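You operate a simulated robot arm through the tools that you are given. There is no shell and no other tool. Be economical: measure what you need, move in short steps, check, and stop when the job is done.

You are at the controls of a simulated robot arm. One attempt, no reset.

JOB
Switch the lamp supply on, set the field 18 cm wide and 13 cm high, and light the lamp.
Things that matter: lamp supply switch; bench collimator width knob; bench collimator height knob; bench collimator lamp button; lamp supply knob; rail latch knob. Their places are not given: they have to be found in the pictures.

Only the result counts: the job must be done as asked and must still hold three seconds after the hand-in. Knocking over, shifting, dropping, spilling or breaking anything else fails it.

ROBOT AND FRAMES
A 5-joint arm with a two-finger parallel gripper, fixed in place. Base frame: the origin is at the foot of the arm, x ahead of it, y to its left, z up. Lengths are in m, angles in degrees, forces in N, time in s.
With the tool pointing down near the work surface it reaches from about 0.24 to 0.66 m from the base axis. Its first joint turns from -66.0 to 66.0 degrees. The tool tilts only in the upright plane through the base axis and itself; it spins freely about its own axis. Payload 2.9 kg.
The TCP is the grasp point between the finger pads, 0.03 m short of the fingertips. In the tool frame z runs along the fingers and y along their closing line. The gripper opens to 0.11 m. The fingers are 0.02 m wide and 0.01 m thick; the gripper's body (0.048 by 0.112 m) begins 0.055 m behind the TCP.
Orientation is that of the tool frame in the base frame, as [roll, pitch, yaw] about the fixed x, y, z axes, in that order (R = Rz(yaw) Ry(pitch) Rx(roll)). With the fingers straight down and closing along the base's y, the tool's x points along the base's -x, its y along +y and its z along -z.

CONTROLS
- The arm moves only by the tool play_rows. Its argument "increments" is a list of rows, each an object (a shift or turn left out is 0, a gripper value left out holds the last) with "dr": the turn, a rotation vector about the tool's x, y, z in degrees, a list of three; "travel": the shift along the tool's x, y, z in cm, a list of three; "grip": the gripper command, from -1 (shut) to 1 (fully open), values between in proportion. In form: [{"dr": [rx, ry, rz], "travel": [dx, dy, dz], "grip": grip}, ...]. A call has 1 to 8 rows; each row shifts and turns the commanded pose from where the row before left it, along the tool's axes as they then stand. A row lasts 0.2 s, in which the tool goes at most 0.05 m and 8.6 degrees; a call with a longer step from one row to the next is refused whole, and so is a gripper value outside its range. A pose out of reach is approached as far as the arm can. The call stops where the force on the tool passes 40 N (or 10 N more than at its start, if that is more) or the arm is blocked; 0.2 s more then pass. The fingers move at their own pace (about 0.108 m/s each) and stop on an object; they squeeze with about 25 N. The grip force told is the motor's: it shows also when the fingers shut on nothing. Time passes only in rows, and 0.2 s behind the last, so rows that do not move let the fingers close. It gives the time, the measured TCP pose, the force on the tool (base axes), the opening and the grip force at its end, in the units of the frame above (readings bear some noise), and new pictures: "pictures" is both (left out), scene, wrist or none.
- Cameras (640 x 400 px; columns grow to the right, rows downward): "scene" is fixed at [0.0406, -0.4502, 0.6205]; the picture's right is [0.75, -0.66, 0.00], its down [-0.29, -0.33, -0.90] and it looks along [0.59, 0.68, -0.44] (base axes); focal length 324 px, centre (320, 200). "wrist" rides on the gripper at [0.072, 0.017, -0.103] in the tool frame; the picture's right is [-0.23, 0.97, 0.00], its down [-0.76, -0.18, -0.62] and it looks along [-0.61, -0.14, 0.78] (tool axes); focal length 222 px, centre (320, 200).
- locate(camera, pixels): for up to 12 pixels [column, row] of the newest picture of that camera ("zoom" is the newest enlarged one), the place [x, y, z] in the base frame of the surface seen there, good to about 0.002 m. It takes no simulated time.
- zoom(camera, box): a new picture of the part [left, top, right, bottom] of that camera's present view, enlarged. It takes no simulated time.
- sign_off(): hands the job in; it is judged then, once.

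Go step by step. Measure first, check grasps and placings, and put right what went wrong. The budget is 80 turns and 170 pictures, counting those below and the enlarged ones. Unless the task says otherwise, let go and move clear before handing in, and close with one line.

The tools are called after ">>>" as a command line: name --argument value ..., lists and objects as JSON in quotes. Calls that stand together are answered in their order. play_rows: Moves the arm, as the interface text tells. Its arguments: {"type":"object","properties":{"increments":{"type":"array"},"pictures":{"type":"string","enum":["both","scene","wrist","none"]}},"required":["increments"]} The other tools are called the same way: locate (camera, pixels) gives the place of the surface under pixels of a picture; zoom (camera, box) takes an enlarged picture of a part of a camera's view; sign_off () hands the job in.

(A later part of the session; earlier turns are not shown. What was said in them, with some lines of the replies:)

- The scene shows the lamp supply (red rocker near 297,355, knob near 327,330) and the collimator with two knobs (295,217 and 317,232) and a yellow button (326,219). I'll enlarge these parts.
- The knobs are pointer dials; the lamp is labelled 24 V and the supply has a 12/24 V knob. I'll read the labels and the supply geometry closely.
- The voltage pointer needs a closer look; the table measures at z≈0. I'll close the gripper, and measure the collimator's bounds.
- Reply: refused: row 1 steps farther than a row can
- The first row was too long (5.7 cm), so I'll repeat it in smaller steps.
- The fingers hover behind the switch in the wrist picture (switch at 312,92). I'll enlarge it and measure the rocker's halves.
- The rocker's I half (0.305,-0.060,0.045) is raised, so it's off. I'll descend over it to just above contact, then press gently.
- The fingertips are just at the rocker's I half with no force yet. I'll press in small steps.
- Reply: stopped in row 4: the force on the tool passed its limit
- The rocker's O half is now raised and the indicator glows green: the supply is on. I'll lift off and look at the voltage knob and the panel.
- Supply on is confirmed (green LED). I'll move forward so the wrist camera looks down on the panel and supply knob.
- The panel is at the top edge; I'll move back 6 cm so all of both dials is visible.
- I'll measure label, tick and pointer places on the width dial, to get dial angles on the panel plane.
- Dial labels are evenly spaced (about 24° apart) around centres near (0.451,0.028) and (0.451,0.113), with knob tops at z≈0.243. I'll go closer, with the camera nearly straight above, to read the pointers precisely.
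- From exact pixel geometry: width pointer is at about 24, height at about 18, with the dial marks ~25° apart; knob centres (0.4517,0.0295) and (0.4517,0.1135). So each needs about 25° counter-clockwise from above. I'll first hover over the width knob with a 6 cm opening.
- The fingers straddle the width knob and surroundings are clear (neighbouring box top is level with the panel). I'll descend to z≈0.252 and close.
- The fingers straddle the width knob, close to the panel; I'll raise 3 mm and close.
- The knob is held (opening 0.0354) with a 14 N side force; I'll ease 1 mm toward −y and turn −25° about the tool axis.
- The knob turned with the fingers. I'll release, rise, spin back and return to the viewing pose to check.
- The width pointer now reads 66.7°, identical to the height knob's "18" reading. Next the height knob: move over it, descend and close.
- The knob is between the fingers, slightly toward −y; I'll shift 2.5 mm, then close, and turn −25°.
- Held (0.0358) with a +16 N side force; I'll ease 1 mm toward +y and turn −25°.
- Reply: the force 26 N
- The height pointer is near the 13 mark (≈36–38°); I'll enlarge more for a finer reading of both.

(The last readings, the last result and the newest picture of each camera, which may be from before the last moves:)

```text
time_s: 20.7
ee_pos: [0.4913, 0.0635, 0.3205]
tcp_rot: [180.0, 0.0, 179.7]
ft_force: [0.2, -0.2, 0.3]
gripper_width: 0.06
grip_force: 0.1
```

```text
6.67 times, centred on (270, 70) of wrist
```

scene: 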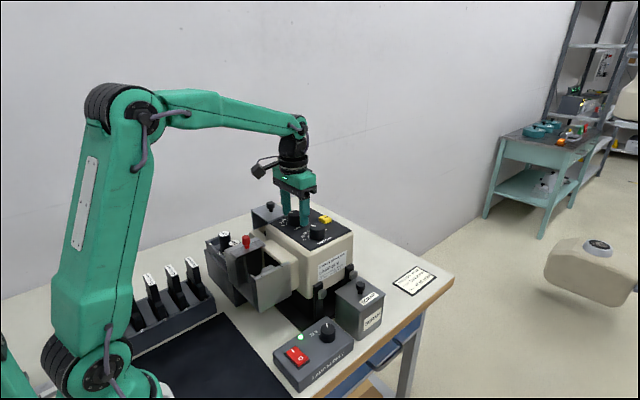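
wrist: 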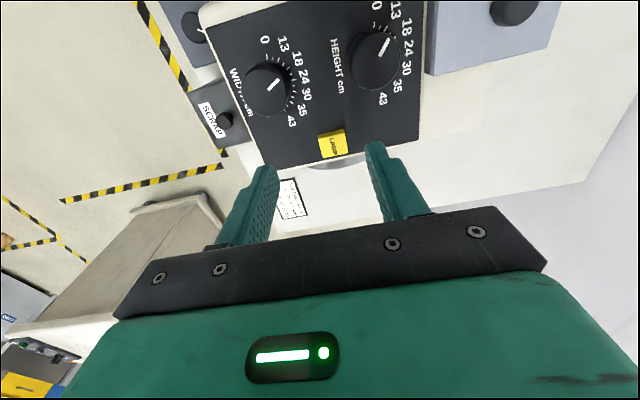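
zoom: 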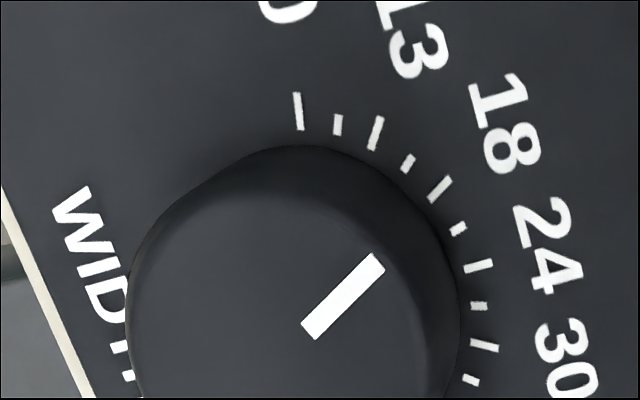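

Both dials check out: height pointer parallel to the 13 tick, width at 64.8° against the 18 tick's 65.3°; the supply knob is at 24 V, matching the lamp label. Now I'll locate the yellow lamp button (333,144).

>>> locate --camera "wrist" --pixels '[[333, 144], [322, 137], [342, 133], [346, 152], [324, 156]]'

>>> zoom --camera "wrist" --box '[303, 114, 363, 174]'

```text
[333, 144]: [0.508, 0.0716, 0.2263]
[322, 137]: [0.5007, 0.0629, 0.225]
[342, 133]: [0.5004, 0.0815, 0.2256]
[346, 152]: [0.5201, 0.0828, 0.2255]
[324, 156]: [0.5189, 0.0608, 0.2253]
```

```text
6.67 times, centred on (333, 144) of wrist
```

zoom: 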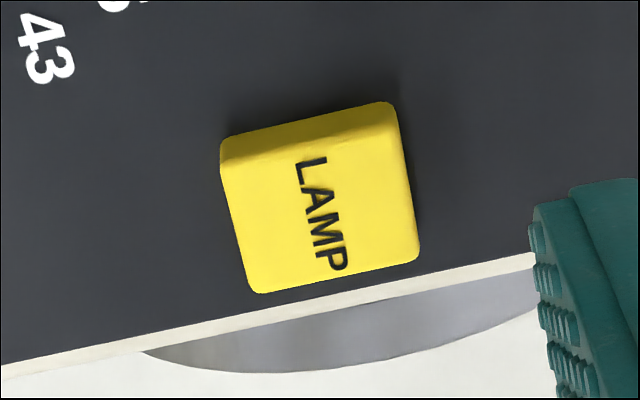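

Button centre is (0.510,0.072), top z≈0.226. I'll close the fingers, go above it and come to just short of contact.

>>> play_rows --increments '[{"travel": [-1.9, 0.85, 0], "grip": -1}, {"travel": [0, 0, 0]}, {"travel": [0, 0, 3]}, {"travel": [0, 0, 2]}, {"travel": [0, 0, 1]}, {"travel": [0, 0, 0]}]' --pictures "scene"

>>> zoom --camera "scene" --box '[270, 170, 370, 260]'

```text
time_s: 22.1
ee_pos: [0.5101, 0.0718, 0.2619]
tcp_rot: [-180.0, 0.0, 179.7]
ft_force: [0.0, 0.3, 0.5]
gripper_width: 0.0
grip_force: 24.8
```

scene: 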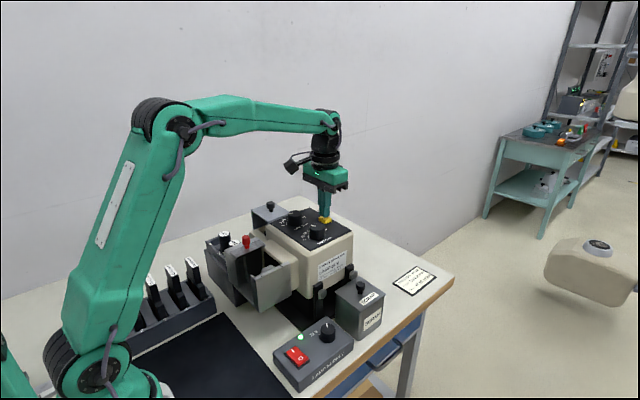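

```text
4.44 times, centred on (320, 215) of scene
```

zoom: 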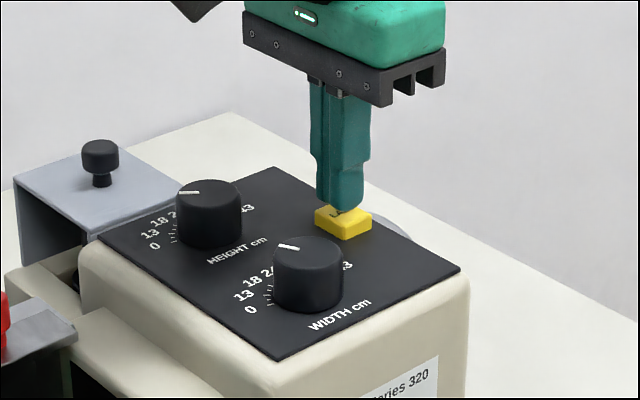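

The fingers hover 6 mm above the button; I'll press in small steps.

>>> play_rows --increments '[{"travel": [0, 0, 0.4]}, {"travel": [0, 0, 0.2]}, {"travel": [0, 0, 0.15]}, {"travel": [0, 0, 0.15]}, {"travel": [0, 0, 0.15]}]' --pictures "scene"

>>> zoom --camera "scene" --box '[220, 170, 370, 290]'

```text
time_s: 23.3
ee_pos: [0.5086, 0.0708, 0.2522]
tcp_rot: [179.9, 0.0, 179.6]
ft_force: [1.2, -0.5, 2.7]
gripper_width: 0.0
grip_force: 25.1
```

scene: 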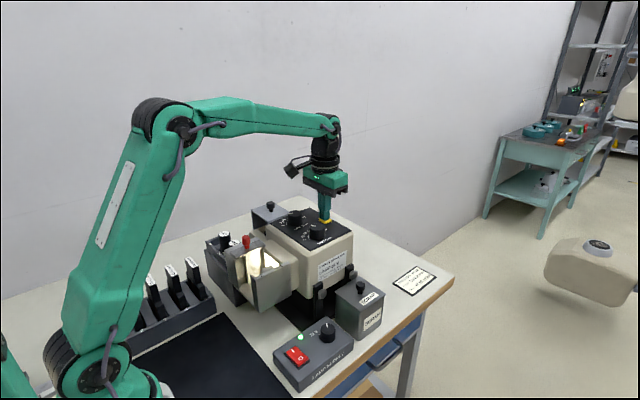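

```text
3.33 times, centred on (295, 230) of scene
```

zoom: 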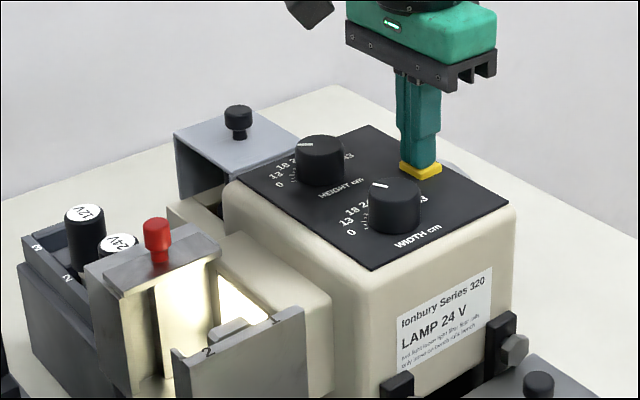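

The lamp is lit. I'll lift straight off and check that it stays lit.

>>> play_rows --increments '[{"travel": [0, 0, -2]}, {"travel": [0, 0, -4.5]}, {"travel": [0, 0, -4.5]}, {"travel": [0, 0, -4]}, {"travel": [0, 0, 0]}]'

>>> zoom --camera "scene" --box '[220, 170, 370, 290]'

>>> zoom --camera "wrist" --box '[220, 0, 440, 140]'

```text
time_s: 24.5
ee_pos: [0.5086, 0.0716, 0.4024]
tcp_rot: [180.0, -0.1, 179.7]
ft_force: [0.0, -1.2, 0.5]
gripper_width: 0.0
grip_force: 24.8
```

scene: 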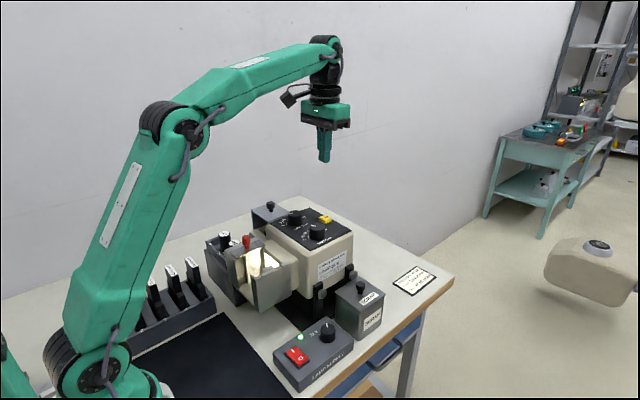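
wrist: 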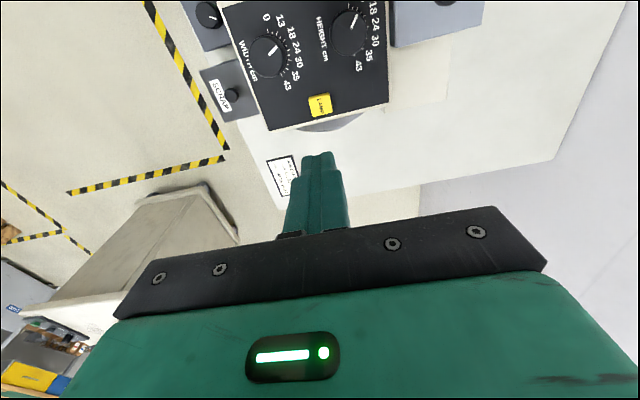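

```text
3.33 times, centred on (295, 230) of scene
```

zoom: 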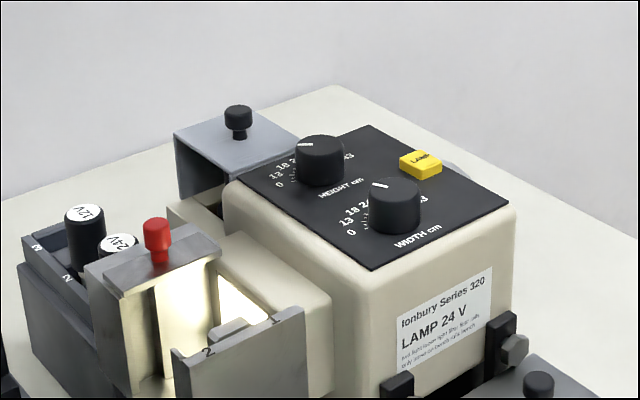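

```text
2.86 times, centred on (330, 70) of wrist
```

zoom: 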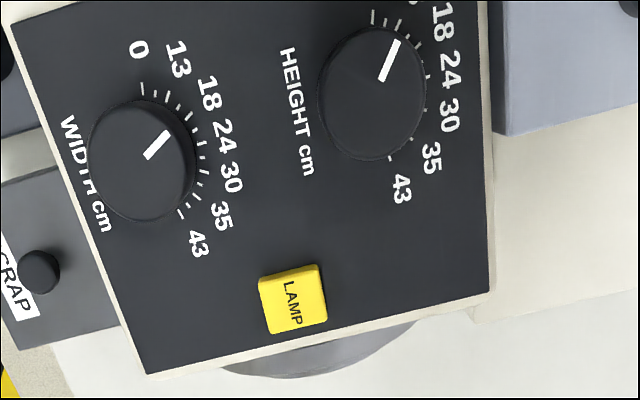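

The lamp stays lit with the arm clear, the dials still read 18 and 13, and the supply LED is green. I'm handing in.

>>> sign_off

```text
The job is handed in.
```

The lamp supply is on, the field is set to 18 cm wide and 13 cm high, and the lamp was lit with the arm clear when I handed in. The job card on the bench says H 24, but I followed your 13 cm.
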